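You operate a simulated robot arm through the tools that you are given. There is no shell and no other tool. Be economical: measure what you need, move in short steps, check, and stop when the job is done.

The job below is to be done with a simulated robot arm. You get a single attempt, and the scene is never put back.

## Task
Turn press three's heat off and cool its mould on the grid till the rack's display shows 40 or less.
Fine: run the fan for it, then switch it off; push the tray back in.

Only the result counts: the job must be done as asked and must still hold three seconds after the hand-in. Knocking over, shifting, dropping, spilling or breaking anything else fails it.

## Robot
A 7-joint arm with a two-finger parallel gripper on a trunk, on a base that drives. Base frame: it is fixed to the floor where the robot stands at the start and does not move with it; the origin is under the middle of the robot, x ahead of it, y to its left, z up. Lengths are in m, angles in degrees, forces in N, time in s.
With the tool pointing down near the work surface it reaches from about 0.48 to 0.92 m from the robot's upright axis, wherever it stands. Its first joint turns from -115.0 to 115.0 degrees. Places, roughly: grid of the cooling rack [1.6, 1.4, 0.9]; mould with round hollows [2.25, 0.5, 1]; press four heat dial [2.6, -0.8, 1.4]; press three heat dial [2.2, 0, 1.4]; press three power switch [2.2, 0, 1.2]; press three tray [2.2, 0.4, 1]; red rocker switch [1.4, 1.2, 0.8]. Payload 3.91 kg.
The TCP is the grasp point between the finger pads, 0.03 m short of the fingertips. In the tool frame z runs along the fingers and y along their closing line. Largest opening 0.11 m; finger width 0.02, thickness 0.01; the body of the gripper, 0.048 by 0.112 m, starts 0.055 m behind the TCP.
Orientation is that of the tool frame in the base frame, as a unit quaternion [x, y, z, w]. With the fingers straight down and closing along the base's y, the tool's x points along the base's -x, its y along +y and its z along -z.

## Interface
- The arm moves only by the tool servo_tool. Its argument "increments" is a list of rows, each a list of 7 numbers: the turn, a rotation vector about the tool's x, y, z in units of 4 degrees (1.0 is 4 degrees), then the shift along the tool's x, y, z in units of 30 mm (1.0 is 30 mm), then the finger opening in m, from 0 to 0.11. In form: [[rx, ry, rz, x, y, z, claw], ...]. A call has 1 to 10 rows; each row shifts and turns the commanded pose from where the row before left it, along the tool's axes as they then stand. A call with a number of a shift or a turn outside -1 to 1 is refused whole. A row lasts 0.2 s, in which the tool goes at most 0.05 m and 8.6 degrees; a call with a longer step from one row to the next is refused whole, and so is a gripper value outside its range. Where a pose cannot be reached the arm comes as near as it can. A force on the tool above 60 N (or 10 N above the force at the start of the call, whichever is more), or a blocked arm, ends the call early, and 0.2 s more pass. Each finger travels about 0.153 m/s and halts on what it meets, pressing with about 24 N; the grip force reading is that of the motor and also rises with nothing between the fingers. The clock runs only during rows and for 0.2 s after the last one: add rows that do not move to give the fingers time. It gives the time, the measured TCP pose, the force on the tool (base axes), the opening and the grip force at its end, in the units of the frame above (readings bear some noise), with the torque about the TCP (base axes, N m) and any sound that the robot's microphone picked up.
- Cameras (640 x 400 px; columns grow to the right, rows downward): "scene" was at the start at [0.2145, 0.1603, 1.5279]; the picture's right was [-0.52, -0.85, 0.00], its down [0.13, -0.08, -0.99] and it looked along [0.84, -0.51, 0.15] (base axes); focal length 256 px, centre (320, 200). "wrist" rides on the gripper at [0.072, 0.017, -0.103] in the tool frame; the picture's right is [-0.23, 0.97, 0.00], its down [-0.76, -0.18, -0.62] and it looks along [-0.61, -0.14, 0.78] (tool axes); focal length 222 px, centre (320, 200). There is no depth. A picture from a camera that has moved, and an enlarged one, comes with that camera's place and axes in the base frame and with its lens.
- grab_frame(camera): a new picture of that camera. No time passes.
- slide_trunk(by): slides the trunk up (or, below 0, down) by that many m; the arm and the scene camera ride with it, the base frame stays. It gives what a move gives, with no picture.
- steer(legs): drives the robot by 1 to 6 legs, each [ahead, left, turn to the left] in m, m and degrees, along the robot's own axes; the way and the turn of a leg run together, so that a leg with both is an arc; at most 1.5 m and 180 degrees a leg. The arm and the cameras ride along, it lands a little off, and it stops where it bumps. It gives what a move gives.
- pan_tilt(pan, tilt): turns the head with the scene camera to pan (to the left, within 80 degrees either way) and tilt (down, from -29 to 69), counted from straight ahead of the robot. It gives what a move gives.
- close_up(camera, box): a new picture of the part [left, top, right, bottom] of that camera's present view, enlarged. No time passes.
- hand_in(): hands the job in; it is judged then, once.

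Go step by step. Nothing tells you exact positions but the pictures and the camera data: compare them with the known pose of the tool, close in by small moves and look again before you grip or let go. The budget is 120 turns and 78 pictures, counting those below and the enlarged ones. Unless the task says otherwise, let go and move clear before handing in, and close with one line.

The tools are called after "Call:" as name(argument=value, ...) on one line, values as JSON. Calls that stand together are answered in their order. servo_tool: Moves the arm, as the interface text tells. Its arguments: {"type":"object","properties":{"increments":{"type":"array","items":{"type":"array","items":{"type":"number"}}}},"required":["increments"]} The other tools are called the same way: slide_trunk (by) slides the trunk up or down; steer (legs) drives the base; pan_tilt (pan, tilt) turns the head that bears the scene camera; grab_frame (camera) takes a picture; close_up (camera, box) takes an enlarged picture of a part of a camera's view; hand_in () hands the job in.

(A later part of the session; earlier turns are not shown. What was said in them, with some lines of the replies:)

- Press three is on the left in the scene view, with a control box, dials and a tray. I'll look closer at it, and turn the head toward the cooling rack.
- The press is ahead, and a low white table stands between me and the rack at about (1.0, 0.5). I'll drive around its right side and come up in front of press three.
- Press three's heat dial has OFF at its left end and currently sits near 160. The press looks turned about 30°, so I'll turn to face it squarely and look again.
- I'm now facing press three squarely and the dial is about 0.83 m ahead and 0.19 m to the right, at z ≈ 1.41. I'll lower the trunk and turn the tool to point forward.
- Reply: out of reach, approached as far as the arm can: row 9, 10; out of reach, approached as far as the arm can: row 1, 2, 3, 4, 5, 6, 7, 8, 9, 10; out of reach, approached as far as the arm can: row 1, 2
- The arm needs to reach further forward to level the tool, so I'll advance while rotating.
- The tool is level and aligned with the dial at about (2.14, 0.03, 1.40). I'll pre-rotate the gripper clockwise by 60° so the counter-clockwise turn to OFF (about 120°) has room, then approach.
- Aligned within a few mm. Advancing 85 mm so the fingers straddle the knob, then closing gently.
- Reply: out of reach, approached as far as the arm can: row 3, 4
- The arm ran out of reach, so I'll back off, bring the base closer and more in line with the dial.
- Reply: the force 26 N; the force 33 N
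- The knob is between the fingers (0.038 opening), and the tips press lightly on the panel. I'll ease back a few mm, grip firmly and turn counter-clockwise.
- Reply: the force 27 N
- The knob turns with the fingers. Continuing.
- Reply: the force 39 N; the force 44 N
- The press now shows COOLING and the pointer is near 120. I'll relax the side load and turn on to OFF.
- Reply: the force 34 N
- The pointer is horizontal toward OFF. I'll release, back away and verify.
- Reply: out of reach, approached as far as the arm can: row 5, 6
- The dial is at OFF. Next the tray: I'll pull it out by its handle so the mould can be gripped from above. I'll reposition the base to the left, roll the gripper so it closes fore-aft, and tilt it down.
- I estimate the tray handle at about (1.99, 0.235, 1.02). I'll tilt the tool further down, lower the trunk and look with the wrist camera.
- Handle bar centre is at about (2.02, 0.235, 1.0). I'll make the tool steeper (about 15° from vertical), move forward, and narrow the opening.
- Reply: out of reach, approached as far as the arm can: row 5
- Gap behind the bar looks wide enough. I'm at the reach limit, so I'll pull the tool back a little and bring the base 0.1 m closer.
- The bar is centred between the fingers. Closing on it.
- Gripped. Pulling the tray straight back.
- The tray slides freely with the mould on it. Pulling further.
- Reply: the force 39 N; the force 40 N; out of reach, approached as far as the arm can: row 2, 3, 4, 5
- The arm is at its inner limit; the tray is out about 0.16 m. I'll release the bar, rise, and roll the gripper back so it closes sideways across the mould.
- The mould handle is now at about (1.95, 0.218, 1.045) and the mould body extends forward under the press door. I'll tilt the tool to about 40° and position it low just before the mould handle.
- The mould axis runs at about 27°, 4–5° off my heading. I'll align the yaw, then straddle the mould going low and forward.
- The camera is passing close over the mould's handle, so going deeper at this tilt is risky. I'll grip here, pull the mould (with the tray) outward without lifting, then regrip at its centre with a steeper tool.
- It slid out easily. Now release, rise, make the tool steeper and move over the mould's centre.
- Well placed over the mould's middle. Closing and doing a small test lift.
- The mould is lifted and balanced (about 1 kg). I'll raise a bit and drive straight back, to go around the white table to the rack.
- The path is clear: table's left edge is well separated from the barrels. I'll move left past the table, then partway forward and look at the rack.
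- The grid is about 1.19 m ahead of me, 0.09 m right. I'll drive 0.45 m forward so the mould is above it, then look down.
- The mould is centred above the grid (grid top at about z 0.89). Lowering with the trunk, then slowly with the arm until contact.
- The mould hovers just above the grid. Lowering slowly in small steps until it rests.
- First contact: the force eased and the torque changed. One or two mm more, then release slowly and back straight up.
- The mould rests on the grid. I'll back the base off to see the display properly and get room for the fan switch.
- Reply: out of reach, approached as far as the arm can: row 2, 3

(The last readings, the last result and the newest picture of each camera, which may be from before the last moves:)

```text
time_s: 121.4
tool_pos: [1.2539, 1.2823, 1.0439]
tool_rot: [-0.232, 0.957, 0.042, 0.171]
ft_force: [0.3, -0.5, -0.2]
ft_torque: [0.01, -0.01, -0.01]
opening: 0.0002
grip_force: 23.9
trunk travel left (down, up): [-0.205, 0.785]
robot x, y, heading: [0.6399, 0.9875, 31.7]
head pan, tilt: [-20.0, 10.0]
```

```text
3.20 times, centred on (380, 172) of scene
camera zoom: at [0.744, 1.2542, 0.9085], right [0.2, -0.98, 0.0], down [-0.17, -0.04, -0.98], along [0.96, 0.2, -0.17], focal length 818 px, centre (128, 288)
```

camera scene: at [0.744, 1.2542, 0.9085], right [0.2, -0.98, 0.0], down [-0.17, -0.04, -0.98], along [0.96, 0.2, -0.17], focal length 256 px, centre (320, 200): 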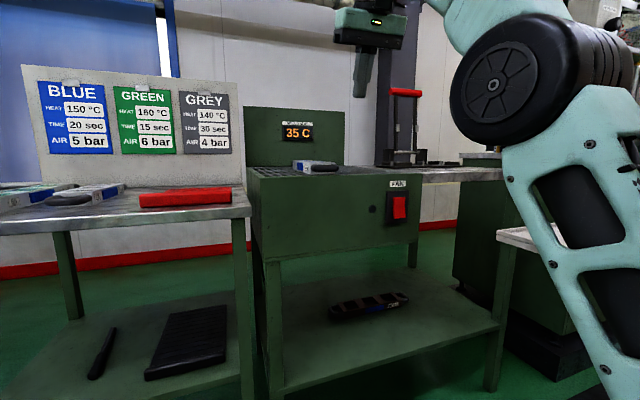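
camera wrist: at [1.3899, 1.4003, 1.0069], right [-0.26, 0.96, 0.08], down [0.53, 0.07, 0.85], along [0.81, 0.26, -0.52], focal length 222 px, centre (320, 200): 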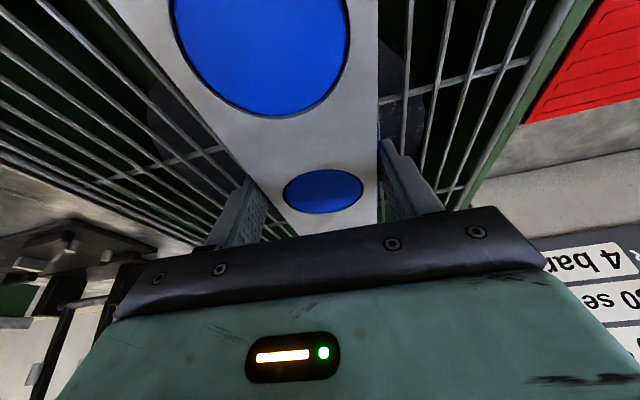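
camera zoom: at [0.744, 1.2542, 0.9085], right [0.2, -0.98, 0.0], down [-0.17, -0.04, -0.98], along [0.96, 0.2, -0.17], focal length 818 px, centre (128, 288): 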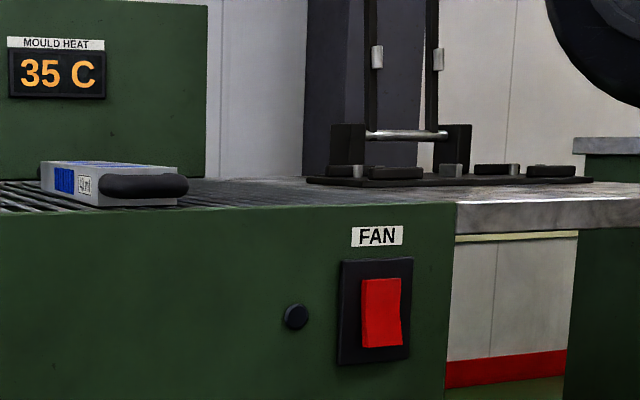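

The display reads 35 C already, but I'll run the fan as asked. I'll drop back a little, tilt the closed gripper forward, and line up with the red rocker at about (1.405, 1.188, 0.78).

Call:
steer(legs=[[-0.08, 0, 0]])

Call:
servo_tool(increments=[[0, -1, 0, -0.2, -0.5, 0.1, 0], [0, -1, 0, -0.2, -0.5, 0.1, 0], [0, -1, 0, -0.18, -0.5, 0.12, 0], [0, -1, 0, -0.16, -0.5, 0.13, 0], [0, -1, 0, -0.15, -0.5, 0.13, 0], [0, -1, 0, -0.15, -0.5, 0.13, 0], [0, -1, 0, -0.14, -0.5, 0.14, 0], [0, -1, 0, -0.12, -0.5, 0.15, 0], [0, -1, 0, -0.1, -0.5, 0.15, 0], [0, -1, 0, -0.1, -0.5, 0.15, 0]])

Call:
slide_trunk(by=-0.2)

Call:
grab_frame(camera="wrist")

```text
time_s: 122.4
tool_pos: [1.186, 1.24, 1.0427]
tool_rot: [-0.231, 0.957, 0.041, 0.172]
ft_force: [0.1, 0.3, 0.1]
ft_torque: [0.0, 0.02, -0.01]
opening: 0.0001
grip_force: 24.0
trunk travel left (down, up): [-0.205, 0.785]
robot x, y, heading: [0.5679, 0.9471, 31.7]
head pan, tilt: [-20.0, 10.0]
```

```text
time_s: 124.6
tool_pos: [1.3075, 1.1341, 1.0396]
tool_rot: [-0.203, 0.84, 0.119, 0.489]
ft_force: [0.6, 0.3, 0.0]
ft_torque: [0.01, 0.02, 0.0]
opening: 0.0002
grip_force: 24.2
trunk travel left (down, up): [-0.205, 0.785]
robot x, y, heading: [0.5686, 0.9423, 31.7]
head pan, tilt: [-20.0, 10.0]
```

```text
time_s: 126.8
tool_pos: [1.3079, 1.1342, 0.8397]
tool_rot: [-0.203, 0.84, 0.119, 0.488]
ft_force: [0.1, -1.1, 0.7]
ft_torque: [-0.01, -0.01, 0.01]
opening: 0.0001
grip_force: 24.0
trunk travel left (down, up): [-0.005, 0.985]
robot x, y, heading: [0.5702, 0.9464, 31.8]
head pan, tilt: [-20.0, 10.0]
```

```text
17 pictures are left
camera wrist: at [1.1882, 1.0916, 0.828], right [-0.35, 0.92, 0.2], down [-0.06, -0.23, 0.97], along [0.94, 0.32, 0.14], focal length 222 px, centre (320, 200)
```

wrist: 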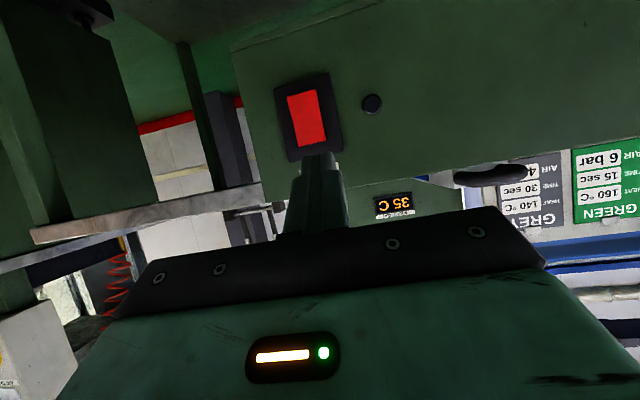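

The rocker is just ahead and slightly lower, at about (1.405, 1.172, 0.777); its lower half looks proud. I'll move the closed fingertips in front of the lower half.

Call:
servo_tool(increments=[[0, 0, 0, 0.27, -0.11, 0.54, 0], [0, 0, 0, 0.27, -0.11, 0.54, 0], [0, 0, 0, 0.27, -0.11, 0.54, 0], [0, 0, 0, 0.27, -0.11, 0.54, 0], [0, 0, 0, 0, 0, 0, 0]])

Call:
close_up(camera="wrist", box=[220, 30, 420, 180])

```text
time_s: 128.0
tool_pos: [1.3502, 1.1428, 0.7787]
tool_rot: [-0.204, 0.84, 0.119, 0.488]
ft_force: [0.8, 0.1, 0.3]
ft_torque: [0.02, -0.05, -0.01]
opening: 0.0
grip_force: 24.0
trunk travel left (down, up): [-0.005, 0.985]
robot x, y, heading: [0.5711, 0.9427, 31.6]
head pan, tilt: [-20.0, 10.0]
```

```text
2.67 times, centred on (320, 105) of wrist
camera zoom: at [1.2301, 1.0993, 0.7672], right [-0.35, 0.92, 0.2], down [-0.06, -0.23, 0.97], along [0.94, 0.32, 0.14], focal length 592 px, centre (320, 453)
```

zoom: 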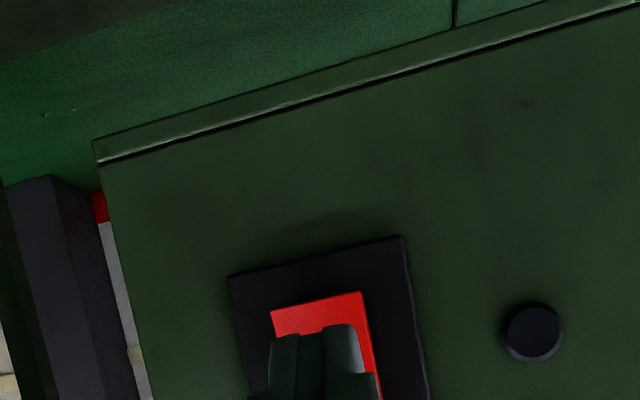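

Call:
servo_tool(increments=[[0, 0, 0, 0.1, -0.2, 0.06, 0], [0, 0, 0, -0.165, 0.02, 0.29, 0], [0, 0, 0, -0.165, 0.02, 0.29, 0], [0, 0, 0, -0.165, 0.02, 0.29, 0], [0, 0, 0, -0.165, 0.02, 0.29, 0], [0, 0, 0, 0, 0, 0, 0]])

```text
time_s: 129.4
tool_pos: [1.3872, 1.1559, 0.7766]
tool_rot: [-0.203, 0.841, 0.118, 0.488]
ft_force: [0.1, 0.4, 0.1]
ft_torque: [0.01, -0.01, 0.02]
opening: 0.0
grip_force: 24.1
trunk travel left (down, up): [-0.005, 0.985]
robot x, y, heading: [0.5721, 0.9496, 31.6]
head pan, tilt: [-20.0, 10.0]
```

Call:
servo_tool(increments=[[0, 0, 0, -0.1, 0.01, 0.18, 0], [0, 0, 0, -0.1, 0.01, 0.18, 0], [0, 0, 0, 0, 0, 0, 0]])

Call:
close_up(camera="wrist", box=[220, 30, 420, 180])

```text
time_s: 130.2
tool_pos: [1.3974, 1.1623, 0.7758]
tool_rot: [-0.203, 0.841, 0.118, 0.488]
ft_force: [0.1, -0.4, -1.0]
ft_torque: [-0.04, 0.02, 0.0]
opening: 0.0
grip_force: 24.2
trunk travel left (down, up): [-0.005, 0.985]
robot x, y, heading: [0.5706, 0.943, 31.6]
head pan, tilt: [-20.0, 10.0]
```

```text
2.67 times, centred on (320, 105) of wrist
camera zoom: at [1.2778, 1.1199, 0.7642], right [-0.35, 0.92, 0.2], down [-0.06, -0.23, 0.97], along [0.94, 0.32, 0.14], focal length 592 px, centre (320, 453)
```

zoom: 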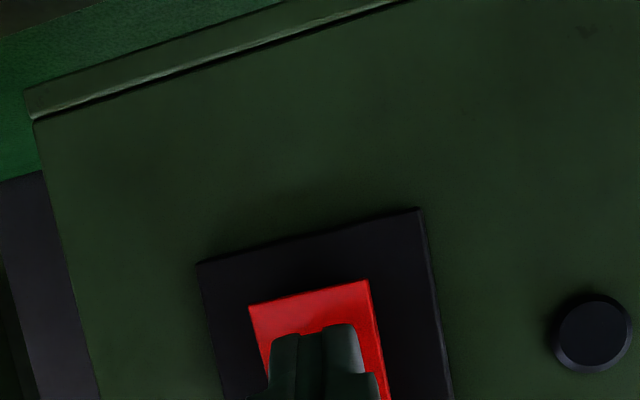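

Call:
servo_tool(increments=[[0, 0, 0, -0.08, 0.01, 0.145, 0], [0, 0, 0, -0.08, 0.01, 0.145, 0], [0, 0, 0, -0.08, 0.01, 0.145, 0], [0, 0, 0, 0, 0, 0, 0]])

```text
time_s: 131.2
tool_pos: [1.4073, 1.1675, 0.7765]
tool_rot: [-0.204, 0.841, 0.119, 0.487]
ft_force: [-13.8, -3.9, 1.8]
ft_torque: [-0.05, 0.05, 0.12]
opening: 0.0001
grip_force: 23.4
trunk travel left (down, up): [-0.005, 0.985]
robot x, y, heading: [0.5698, 0.9462, 31.7]
head pan, tilt: [-20.0, 10.0]
stopped in row 4: the force on the tool passed its limit (the readings are from after the stop); the commanded pose is now the measured one
```

Contact on the rocker. I'll back off and see whether it toggled.

Call:
servo_tool(increments=[[0, 0, 0, 0.165, 0, -0.29, 0], [0, 0, 0, 0.165, 0, -0.29, 0], [0, 0, 0, 0.165, 0, -0.29, 0], [0, 0, 0, 0.165, 0, -0.29, 0], [0, 0, 0, 0, 0, 0, 0]])

Call:
close_up(camera="scene", box=[260, 50, 460, 175])

```text
time_s: 132.4
tool_pos: [1.373, 1.1517, 0.7748]
tool_rot: [-0.204, 0.841, 0.118, 0.486]
ft_force: [0.3, -1.1, 0.7]
ft_torque: [0.01, 0.02, 0.0]
opening: 0.0
grip_force: 24.2
trunk travel left (down, up): [-0.005, 0.985]
robot x, y, heading: [0.5666, 0.9464, 31.6]
head pan, tilt: [-20.0, 10.0]
```

```text
3.20 times, centred on (360, 112) of scene
camera zoom: at [0.6751, 1.2116, 0.7085], right [0.2, -0.98, 0.0], down [-0.17, -0.04, -0.98], along [0.96, 0.2, -0.17], focal length 818 px, centre (192, 480)
```

zoom: 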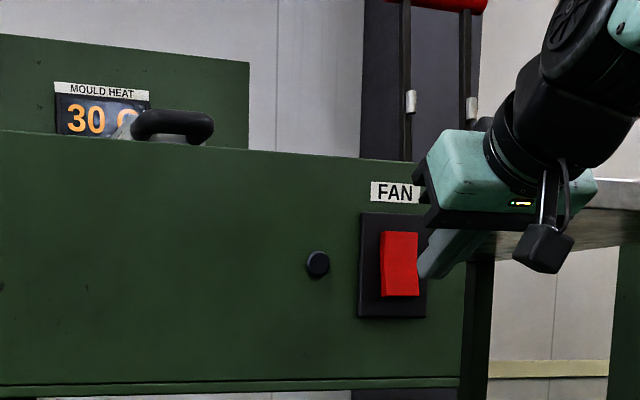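

Call:
close_up(camera="scene", box=[365, 110, 400, 155])

```text
8.89 times, centred on (382, 132) of scene
camera zoom: at [0.6751, 1.2116, 0.7085], right [0.2, -0.98, 0.0], down [-0.17, -0.04, -0.98], along [0.96, 0.2, -0.17], focal length 2272 px, centre (-236, 800)
```

zoom: 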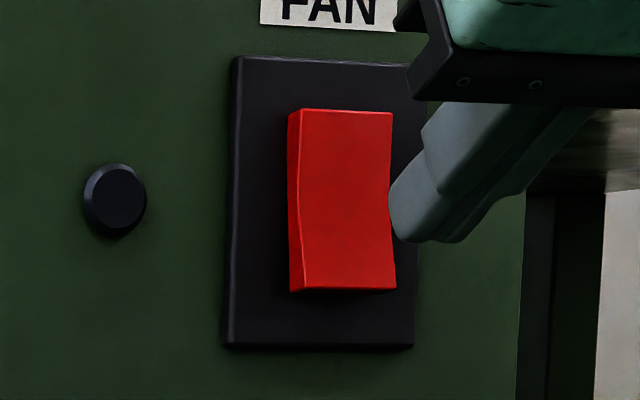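

The display shows 30 C. The rocker's state is hard to tell, so I'll now press its upper half and compare the look.

Call:
servo_tool(increments=[[0, 0, 0, -0.43, 0, -0.25, 0], [0, 0, 0, -0.43, 0, -0.25, 0], [0, 0, 0, -0.165, 0.02, 0.29, 0], [0, 0, 0, -0.165, 0.02, 0.29, 0], [0, 0, 0, -0.165, 0.02, 0.29, 0], [0, 0, 0, -0.08, 0.01, 0.145, 0], [0, 0, 0, -0.08, 0.01, 0.145, 0], [0, 0, 0, -0.08, 0.01, 0.145, 0]])

```text
time_s: 134.2
tool_pos: [1.4101, 1.1719, 0.8039]
tool_rot: [-0.204, 0.843, 0.118, 0.483]
ft_force: [-33.6, -14.5, -8.3]
ft_torque: [-0.2, 0.45, 0.23]
opening: 0.0
grip_force: 24.1
trunk travel left (down, up): [-0.005, 0.985]
robot x, y, heading: [0.5718, 0.9426, 31.6]
head pan, tilt: [-20.0, 10.0]
```

Call:
servo_tool(increments=[[0, 0, 0, 0.165, 0, -0.29, 0], [0, 0, 0, 0.165, 0, -0.29, 0], [0, 0, 0, 0.165, 0, -0.29, 0], [0, 0, 0, 0.165, 0, -0.29, 0], [0, 0, 0, 0, 0, 0, 0]])

Call:
close_up(camera="scene", box=[365, 110, 400, 155])

```text
time_s: 135.4
tool_pos: [1.3758, 1.1529, 0.8072]
tool_rot: [-0.204, 0.842, 0.118, 0.485]
ft_force: [-0.2, -1.3, 0.2]
ft_torque: [0.02, 0.01, 0.0]
opening: 0.0002
grip_force: 24.1
trunk travel left (down, up): [-0.005, 0.985]
robot x, y, heading: [0.5741, 0.944, 31.6]
head pan, tilt: [-20.0, 10.0]
```

```text
8.89 times, centred on (382, 132) of scene
camera zoom: at [0.6751, 1.2116, 0.7085], right [0.2, -0.98, 0.0], down [-0.17, -0.04, -0.98], along [0.96, 0.2, -0.17], focal length 2272 px, centre (-236, 800)
```

zoom: 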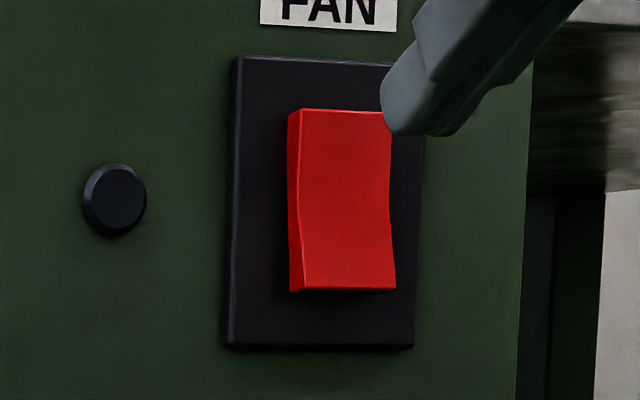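

The rocker looks unchanged: its lower end is still proud. My first press landed at its pivot (the leading corner of the tilted fingertip is higher than the tip centre). I'll press again about 2 cm lower.

Call:
servo_tool(increments=[[0, 0, 0, 0.5, 0, 0.28, 0], [0, 0, 0, 0.5, 0, 0.28, 0], [0, 0, 0, 0.5, 0, 0.29, 0], [0, 0, 0, -0.165, 0.02, 0.29, 0], [0, 0, 0, -0.165, 0.02, 0.29, 0], [0, 0, 0, -0.08, 0.01, 0.145, 0], [0, 0, 0, -0.08, 0.01, 0.145, 0], [0, 0, 0, -0.08, 0.01, 0.145, 0], [0, 0, 0, -0.08, 0.01, 0.145, 0], [0, 0, 0, -0.08, 0.01, 0.145, 0]])

```text
time_s: 137.6
tool_pos: [1.4084, 1.1725, 0.7526]
tool_rot: [-0.205, 0.843, 0.117, 0.483]
ft_force: [-19.2, -9.2, 0.9]
ft_torque: [0.07, 0.16, 0.14]
opening: 0.0
grip_force: 24.0
trunk travel left (down, up): [-0.005, 0.985]
robot x, y, heading: [0.5683, 0.9431, 31.6]
head pan, tilt: [-20.0, 10.0]
stopped in row 10: the force on the tool passed its limit (the readings are from after the stop); the commanded pose is now the measured one
```

Call:
servo_tool(increments=[[0, 0, 0, 0.165, 0, -0.29, 0], [0, 0, 0, 0.165, 0, -0.29, 0], [0, 0, 0, 0.165, 0, -0.29, 0], [0, 0, 0, 0.165, 0, -0.29, 0], [0, 0, 0, 0, 0, 0, 0]])

Call:
close_up(camera="scene", box=[365, 110, 400, 155])

```text
time_s: 138.8
tool_pos: [1.3741, 1.1562, 0.753]
tool_rot: [-0.205, 0.844, 0.117, 0.482]
ft_force: [-0.1, 0.2, -0.2]
ft_torque: [-0.02, 0.0, -0.01]
opening: 0.0
grip_force: 24.3
trunk travel left (down, up): [-0.005, 0.985]
robot x, y, heading: [0.573, 0.9447, 31.5]
head pan, tilt: [-20.0, 10.0]
```

```text
8.89 times, centred on (382, 132) of scene
camera zoom: at [0.6746, 1.2113, 0.7085], right [0.2, -0.98, 0.0], down [-0.17, -0.04, -0.98], along [0.96, 0.2, -0.17], focal length 2272 px, centre (-236, 800)
```

zoom: 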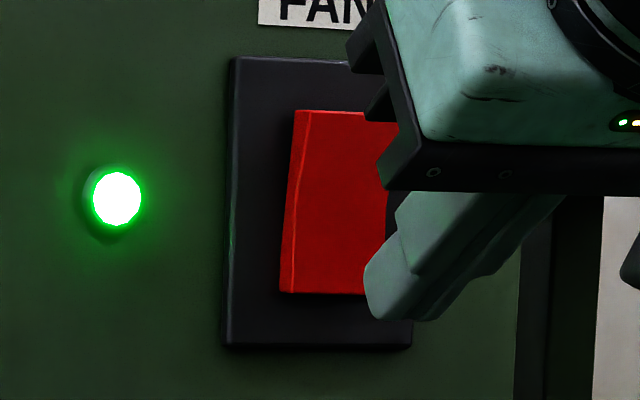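

The green lamp is on: the fan runs. I'll let it run a few seconds while moving up, then check the display.

Call:
servo_tool(increments=[[0, 0, 0, -0.41, 0, -0.23, 0], [0, 0, 0, -0.41, 0, -0.23, 0], [0, 0, 0, -0.41, 0, -0.23, 0], [0, 0, 0, 0, 0, 0, 0], [0, 0, 0, 0, 0, 0, 0], [0, 0, 0, 0, 0, 0, 0], [0, 0, 0, 0, 0, 0, 0], [0, 0, 0, 0, 0, 0, 0], [0, 0, 0, 0, 0, 0, 0], [0, 0, 0, 0, 0, 0, 0]])

Call:
servo_tool(increments=[[0, 0, 0, 0, 0, 0, 0], [0, 0, 0, 0, 0, 0, 0], [0, 0, 0, 0, 0, 0, 0], [0, 0, 0, 0, 0, 0, 0], [0, 0, 0, 0, 0, 0, 0], [0, 0, 0, 0, 0, 0, 0], [0, 0, 0, 0, 0, 0, 0], [0, 0, 0, 0, 0, 0, 0], [0, 0, 0, 0, 0, 0, 0], [0, 0, 0, 0, 0, 0, 0]])

Call:
close_up(camera="scene", box=[260, 50, 460, 175])

```text
time_s: 140.9
tool_pos: [1.3761, 1.1556, 0.7938]
tool_rot: [-0.204, 0.844, 0.117, 0.482]
ft_force: [-0.7, 0.5, -0.5]
ft_torque: [0.04, 0.02, 0.0]
opening: 0.0001
grip_force: 24.1
trunk travel left (down, up): [-0.005, 0.985]
robot x, y, heading: [0.5705, 0.9443, 31.6]
head pan, tilt: [-20.0, 10.0]
```

```text
time_s: 143.2
tool_pos: [1.3756, 1.1559, 0.7951]
tool_rot: [-0.204, 0.844, 0.117, 0.482]
ft_force: [0.5, -0.2, 0.0]
ft_torque: [0.01, 0.04, 0.01]
opening: 0.0
grip_force: 23.9
trunk travel left (down, up): [-0.005, 0.985]
robot x, y, heading: [0.57, 0.9487, 31.5]
head pan, tilt: [-20.0, 10.0]
```

```text
3.20 times, centred on (360, 112) of scene
camera zoom: at [0.6745, 1.2113, 0.7085], right [0.2, -0.98, 0.0], down [-0.17, -0.04, -0.98], along [0.96, 0.2, -0.17], focal length 818 px, centre (192, 480)
```

zoom: 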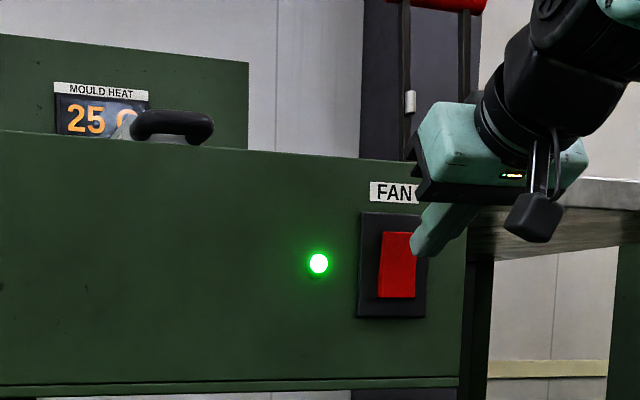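

The display reads 25 C. Now switching the fan off by pressing the rocker's upper end.

Call:
servo_tool(increments=[[0, 0, 0, -0.165, 0.02, 0.29, 0], [0, 0, 0, -0.165, 0.02, 0.29, 0], [0, 0, 0, -0.08, 0.01, 0.145, 0], [0, 0, 0, -0.08, 0.01, 0.145, 0], [0, 0, 0, -0.08, 0.01, 0.145, 0], [0, 0, 0, -0.08, 0.01, 0.145, 0], [0, 0, 0, -0.08, 0.01, 0.145, 0], [0, 0, 0, -0.05, 0.01, 0.09, 0]])

Call:
servo_tool(increments=[[0, 0, 0, 0.165, 0, -0.29, 0], [0, 0, 0, 0.165, 0, -0.29, 0], [0, 0, 0, 0.165, 0, -0.29, 0], [0, 0, 0, 0.165, 0, -0.29, 0], [0, 0, 0, 0.165, 0, -0.29, 0]])

Call:
close_up(camera="scene", box=[260, 50, 460, 175])

```text
time_s: 144.7
tool_pos: [1.4073, 1.1748, 0.7952]
tool_rot: [-0.206, 0.846, 0.116, 0.478]
ft_force: [-16.2, -8.1, 0.2]
ft_torque: [-0.08, 0.09, 0.07]
opening: 0.0001
grip_force: 23.7
trunk travel left (down, up): [-0.005, 0.985]
robot x, y, heading: [0.5713, 0.9474, 31.7]
head pan, tilt: [-20.0, 10.0]
stopped in row 7: the force on the tool passed its limit (the readings are from after the stop); the commanded pose is now the measured one
```

```text
time_s: 145.9
tool_pos: [1.3627, 1.153, 0.7951]
tool_rot: [-0.206, 0.846, 0.116, 0.478]
ft_force: [-0.1, -0.5, -0.2]
ft_torque: [0.04, -0.01, -0.06]
opening: 0.0001
grip_force: 24.1
trunk travel left (down, up): [-0.005, 0.985]
robot x, y, heading: [0.5671, 0.9434, 31.5]
head pan, tilt: [-20.0, 10.0]
```

```text
3.20 times, centred on (360, 112) of scene
camera zoom: at [0.674, 1.211, 0.7084], right [0.2, -0.98, 0.0], down [-0.17, -0.03, -0.98], along [0.96, 0.2, -0.17], focal length 818 px, centre (192, 480)
```

zoom: 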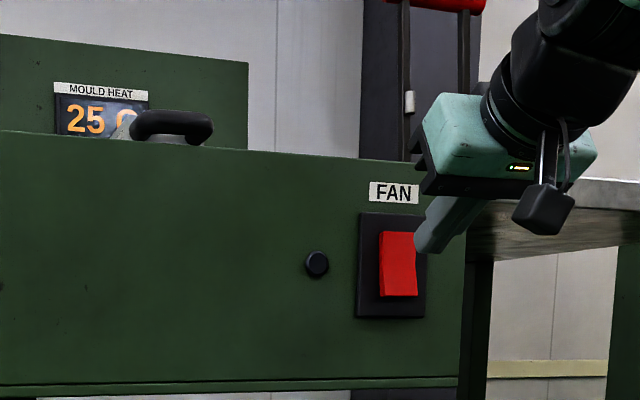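

Fan off, display 25 C. Now back to press three to push the tray in: retreat, raise the trunk, steepen the tool, and drive around the table again.

Call:
steer(legs=[[-0.1, 0, 0]])

Call:
slide_trunk(by=0.48)

Call:
servo_tool(increments=[[0, 1, 0, 0.15, 0.2, -0.3, 0], [0, 1, 0, 0.15, 0.2, -0.3, 0], [0, 1, 0, 0.2, 0.2, -0.25, 0], [0, 1, 0, 0.2, 0.2, -0.25, 0], [0, 1, 0, 0.2, 0.2, -0.2, 0], [0, 1, 0, 0.2, 0.2, -0.2, 0], [0, 1, 0, 0.25, 0.2, -0.15, 0], [0, 1, 0, 0.25, 0.2, -0.15, 0], [0, 1, 0, 0.25, 0.2, -0.1, 0], [0, 1, 0, 0.25, 0.2, -0.1, 0]])

Call:
steer(legs=[[-0.4, 0, 0], [0, -0.64, 0], [0, -0.64, 0], [0.3, 0, 0]])

Call:
pan_tilt(pan=-5, tilt=20)

Call:
grab_frame(camera="scene")

```text
time_s: 147.0
tool_pos: [1.2792, 1.1021, 0.7965]
tool_rot: [-0.207, 0.846, 0.116, 0.478]
ft_force: [-0.2, 0.2, -0.1]
ft_torque: [0.02, 0.0, -0.02]
opening: 0.0
grip_force: 24.2
trunk travel left (down, up): [-0.005, 0.985]
robot x, y, heading: [0.4868, 0.889, 31.9]
head pan, tilt: [-20.0, 10.0]
```

```text
refused: 0.48 is not a number from -0.4 to 0.4
```

```text
time_s: 149.2
tool_pos: [1.1695, 1.1149, 0.798]
tool_rot: [-0.234, 0.958, 0.039, 0.159]
ft_force: [0.0, 0.4, -0.4]
ft_torque: [-0.01, 0.01, 0.01]
opening: 0.0
grip_force: 23.7
trunk travel left (down, up): [-0.005, 0.985]
robot x, y, heading: [0.4867, 0.8883, 31.8]
head pan, tilt: [-20.0, 10.0]
```

```text
time_s: 158.9
tool_pos: [1.4814, -0.1096, 0.7972]
tool_rot: [-0.242, 0.956, 0.04, 0.159]
ft_force: [-0.1, -0.4, -0.6]
ft_torque: [0.01, -0.02, 0.01]
opening: 0.0
grip_force: 23.6
trunk travel left (down, up): [-0.005, 0.985]
robot x, y, heading: [0.8, -0.3446, 32.6]
head pan, tilt: [-20.0, 10.0]
stopped in leg 4: the robot was blocked; the commanded pose is now the measured one
```

```text
time_s: 159.7
tool_pos: [1.4805, -0.1095, 0.7965]
tool_rot: [-0.242, 0.956, 0.04, 0.159]
ft_force: [0.6, -0.3, 0.3]
ft_torque: [0.04, 0.01, -0.02]
opening: 0.0002
grip_force: 23.4
trunk travel left (down, up): [-0.005, 0.985]
robot x, y, heading: [0.7989, -0.3429, 32.2]
head pan, tilt: [-5.0, 20.0]
```

```text
8 pictures are left
camera scene: at [0.8894, -0.0517, 0.6922], right [0.46, -0.89, 0.0], down [-0.3, -0.16, -0.94], along [0.83, 0.43, -0.34], focal length 256 px, centre (320, 200)
```

scene: 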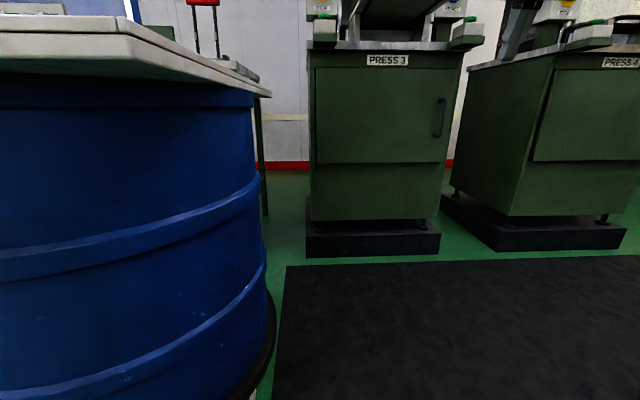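

The trunk lift was refused (over the limit), so the arm crossed low, and the last leg was blocked. I'll raise the trunk now and check the table's objects before moving on.

Call:
slide_trunk(by=0.4)

Call:
pan_tilt(pan=40, tilt=35)

Call:
grab_frame(camera="scene")

```text
time_s: 163.5
tool_pos: [1.4806, -0.1083, 1.1968]
tool_rot: [-0.241, 0.957, 0.039, 0.159]
ft_force: [0.0, 0.1, 0.1]
ft_torque: [-0.01, -0.03, 0.01]
opening: 0.0
grip_force: 24.2
trunk travel left (down, up): [-0.405, 0.585]
robot x, y, heading: [0.7985, -0.3442, 32.8]
head pan, tilt: [-5.0, 20.0]
```

```text
time_s: 164.7
tool_pos: [1.48, -0.109, 1.1966]
tool_rot: [-0.243, 0.956, 0.04, 0.158]
ft_force: [0.9, 0.4, 0.0]
ft_torque: [0.0, 0.03, 0.02]
opening: 0.0
grip_force: 23.8
trunk travel left (down, up): [-0.405, 0.585]
robot x, y, heading: [0.7996, -0.3408, 32.4]
head pan, tilt: [40.0, 35.0]
```

```text
7 pictures are left
camera scene: at [0.8333, -0.0107, 1.0684], right [0.95, -0.3, 0.0], down [-0.17, -0.55, -0.82], along [0.25, 0.78, -0.57], focal length 256 px, centre (320, 200)
```

scene: 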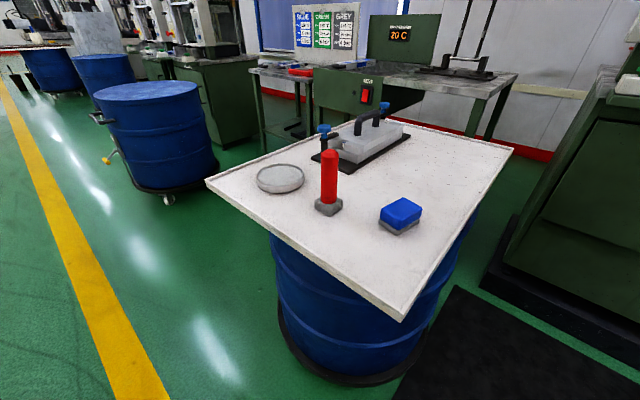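

All the table's objects and the table itself are where they were. With the trunk raised, I'll shift right a little and drive forward toward the press.

Call:
steer(legs=[[0, -0.09, -0.9], [0.3, 0, 0]])

Call:
pan_tilt(pan=-5, tilt=20)

Call:
grab_frame(camera="scene")

```text
time_s: 167.4
tool_pos: [1.7853, -0.0414, 1.1986]
tool_rot: [-0.235, 0.958, 0.039, 0.159]
ft_force: [0.8, 0.7, 0.2]
ft_torque: [0.0, 0.04, -0.03]
opening: 0.0002
grip_force: 24.0
trunk travel left (down, up): [-0.405, 0.585]
robot x, y, heading: [1.1046, -0.2636, 31.7]
head pan, tilt: [40.0, 35.0]
```

```text
time_s: 168.5
tool_pos: [1.7942, -0.0346, 1.1904]
tool_rot: [-0.235, 0.959, 0.038, 0.156]
ft_force: [0.9, -0.3, -0.1]
ft_torque: [0.02, 0.01, 0.01]
opening: 0.0
grip_force: 24.0
trunk travel left (down, up): [-0.405, 0.585]
robot x, y, heading: [1.1027, -0.2645, 31.4]
head pan, tilt: [-5.0, 20.0]
```

```text
6 pictures are left
camera scene: at [1.1872, 0.0214, 1.0969], right [0.45, -0.89, 0.0], down [-0.3, -0.15, -0.94], along [0.84, 0.43, -0.33], focal length 256 px, centre (320, 200)
```

scene: 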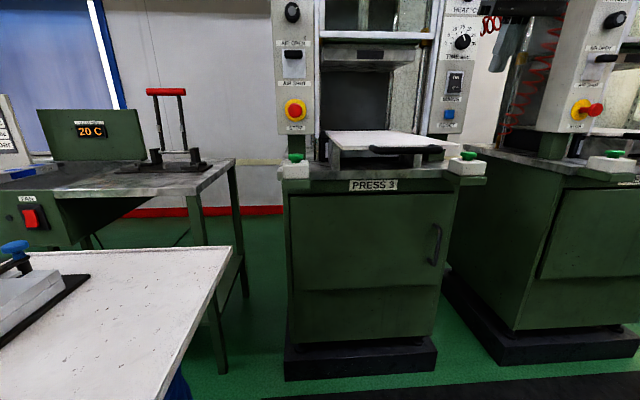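

The tray is still out and HOT is off. I'll bring the closed fingers in front of the bar's middle, lower, and check.

Call:
servo_tool(increments=[[0, 0, 0, 0.27, 0.77, -0.08, 0], [0, 0, 0, 0.27, 0.77, -0.08, 0], [0, 0, 0, 0.27, 0.77, -0.08, 0], [0, 0, 0, 0.27, 0.77, -0.08, 0], [0, 0, 0, 0.27, 0.77, -0.08, 0], [0, 0, 0, 0, 0, 0, 0]])

Call:
slide_trunk(by=-0.13)

Call:
grab_frame(camera="wrist")

```text
time_s: 169.9
tool_pos: [1.7027, 0.0485, 1.1889]
tool_rot: [-0.235, 0.959, 0.037, 0.156]
ft_force: [-0.5, -0.4, -0.4]
ft_torque: [-0.01, 0.01, 0.01]
opening: 0.0
grip_force: 23.5
trunk travel left (down, up): [-0.405, 0.585]
robot x, y, heading: [1.106, -0.2615, 31.7]
head pan, tilt: [-5.0, 20.0]
```

```text
time_s: 171.5
tool_pos: [1.7039, 0.0482, 1.0584]
tool_rot: [-0.235, 0.959, 0.038, 0.155]
ft_force: [0.5, 0.1, -0.9]
ft_torque: [-0.02, 0.01, 0.02]
opening: 0.0003
grip_force: 23.8
trunk travel left (down, up): [-0.275, 0.715]
robot x, y, heading: [1.0982, -0.2655, 31.7]
head pan, tilt: [-5.0, 20.0]
```

```text
5 pictures are left
camera wrist: at [1.6055, 0.0159, 1.1333], right [-0.26, 0.96, 0.07], down [0.55, 0.09, 0.83], along [0.8, 0.25, -0.55], focal length 222 px, centre (320, 200)
```

wrist: 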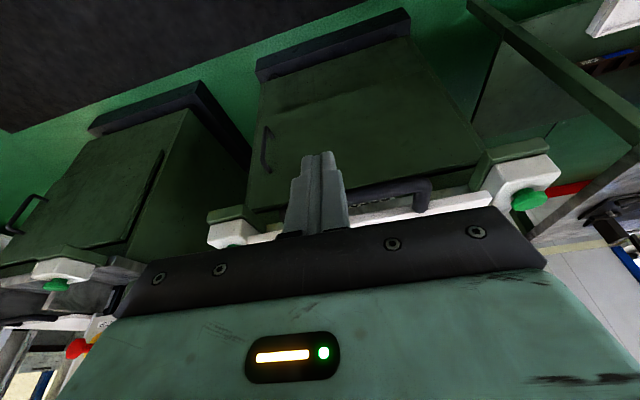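

The bar's centre is about 0.13 m ahead of my fingers and aligned. I'll lower to bar height, then drive forward to push most of the way.

Call:
slide_trunk(by=-0.055)

Call:
steer(legs=[[0.18, 0, 0]])

Call:
grab_frame(camera="scene")

```text
time_s: 172.5
tool_pos: [1.7034, 0.0482, 1.0042]
tool_rot: [-0.235, 0.959, 0.038, 0.155]
ft_force: [0.4, 0.1, -0.5]
ft_torque: [0.02, 0.01, 0.0]
opening: 0.0001
grip_force: 23.5
trunk travel left (down, up): [-0.22, 0.77]
robot x, y, heading: [1.0992, -0.2607, 31.8]
head pan, tilt: [-5.0, 20.0]
```

```text
time_s: 174.0
tool_pos: [1.8612, 0.1414, 1.0031]
tool_rot: [-0.234, 0.959, 0.037, 0.155]
ft_force: [-0.2, -1.0, 0.5]
ft_torque: [-0.02, -0.01, 0.0]
opening: 0.0001
grip_force: 24.2
trunk travel left (down, up): [-0.22, 0.77]
robot x, y, heading: [1.2554, -0.1692, 31.7]
head pan, tilt: [-5.0, 20.0]
```

```text
4 pictures are left
camera scene: at [1.3446, 0.1177, 0.9119], right [0.45, -0.89, 0.0], down [-0.3, -0.15, -0.94], along [0.84, 0.42, -0.33], focal length 256 px, centre (320, 200)
```

scene: 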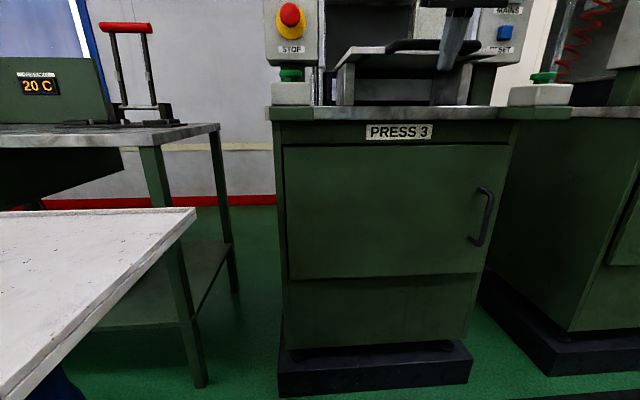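

Pushing on with the base, then the last bit with the arm under force watch.

Call:
steer(legs=[[0.1, 0, 0]])

Call:
servo_tool(increments=[[0, 0, 0, -0.3, 0.02, 0.1, 0], [0, 0, 0, -0.3, 0.02, 0.1, 0], [0, 0, 0, -0.2, 0.02, 0.07, 0], [0, 0, 0, -0.2, 0.02, 0.07, 0], [0, 0, 0, 0, 0, 0, 0]])

```text
time_s: 175.1
tool_pos: [1.9528, 0.2004, 0.9952]
tool_rot: [-0.233, 0.96, 0.036, 0.152]
ft_force: [0.3, 0.2, 0.4]
ft_torque: [0.0, 0.01, -0.02]
opening: 0.0002
grip_force: 24.4
trunk travel left (down, up): [-0.22, 0.77]
robot x, y, heading: [1.3385, -0.1138, 31.4]
head pan, tilt: [-5.0, 20.0]
```

```text
time_s: 176.3
tool_pos: [1.9787, 0.2141, 0.9912]
tool_rot: [-0.234, 0.96, 0.035, 0.148]
ft_force: [-35.3, -25.7, -18.8]
ft_torque: [0.22, -0.7, 0.57]
opening: 0.0
grip_force: 24.2
trunk travel left (down, up): [-0.22, 0.77]
robot x, y, heading: [1.3425, -0.112, 31.6]
head pan, tilt: [-5.0, 20.0]
```

The push stopped with 43 N at the tray's original position, so it's seated. I'll back away and verify.

Call:
servo_tool(increments=[[0, 0, 0, 0.5, 0, -0.15, 0], [0, 0, 0, 0.8, 0, -0.25, 0], [0, 0, 0, 0.8, 0, -0.25, 0]])

Call:
steer(legs=[[-0.2, 0, 0]])

Call:
slide_trunk(by=0.3)

Call:
pan_tilt(pan=10, tilt=18)

Call:
grab_frame(camera="scene")

```text
time_s: 177.1
tool_pos: [1.9232, 0.1868, 0.9913]
tool_rot: [-0.233, 0.96, 0.036, 0.151]
ft_force: [0.7, 0.4, -0.5]
ft_torque: [0.03, -0.01, 0.01]
opening: 0.0
grip_force: 24.7
trunk travel left (down, up): [-0.22, 0.77]
robot x, y, heading: [1.3406, -0.113, 31.5]
head pan, tilt: [-5.0, 20.0]
```

```text
time_s: 178.7
tool_pos: [1.7547, 0.0797, 0.9921]
tool_rot: [-0.231, 0.96, 0.035, 0.152]
ft_force: [0.7, -0.9, -0.5]
ft_torque: [0.03, 0.03, -0.05]
opening: 0.0
grip_force: 23.9
trunk travel left (down, up): [-0.22, 0.77]
robot x, y, heading: [1.1709, -0.2195, 31.1]
head pan, tilt: [-5.0, 20.0]
```

```text
time_s: 181.7
tool_pos: [1.7616, 0.0833, 1.2844]
tool_rot: [-0.231, 0.961, 0.034, 0.149]
ft_force: [-0.3, 0.4, -0.9]
ft_torque: [0.03, -0.01, 0.02]
opening: 0.0
grip_force: 24.0
trunk travel left (down, up): [-0.52, 0.47]
robot x, y, heading: [1.1693, -0.2174, 31.0]
head pan, tilt: [-5.0, 20.0]
```

```text
time_s: 182.5
tool_pos: [1.761, 0.0827, 1.2864]
tool_rot: [-0.231, 0.961, 0.035, 0.149]
ft_force: [0.2, 0.7, -0.4]
ft_torque: [0.02, 0.01, 0.0]
opening: 0.0
grip_force: 23.5
trunk travel left (down, up): [-0.52, 0.47]
robot x, y, heading: [1.1728, -0.2208, 31.2]
head pan, tilt: [10.0, 18.0]
```

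```text
3 pictures are left
camera scene: at [1.2474, 0.0866, 1.2151], right [0.66, -0.75, 0.0], down [-0.23, -0.2, -0.95], along [0.72, 0.63, -0.3], focal length 256 px, centre (320, 200)
```

scene: 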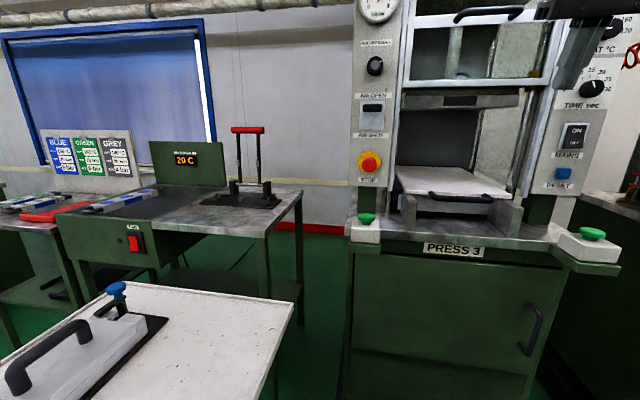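

Everything is in place: dial at OFF, mould on the grid with the display at 20 C, fan off, tray back in, arm clear. Handing in.

Call:
hand_in()

```text
The job is handed in.
```

Press three's heat is off, its mould is on the rack's grid with the display at 20 C, the fan has been run and switched off, and the tray is pushed back in.
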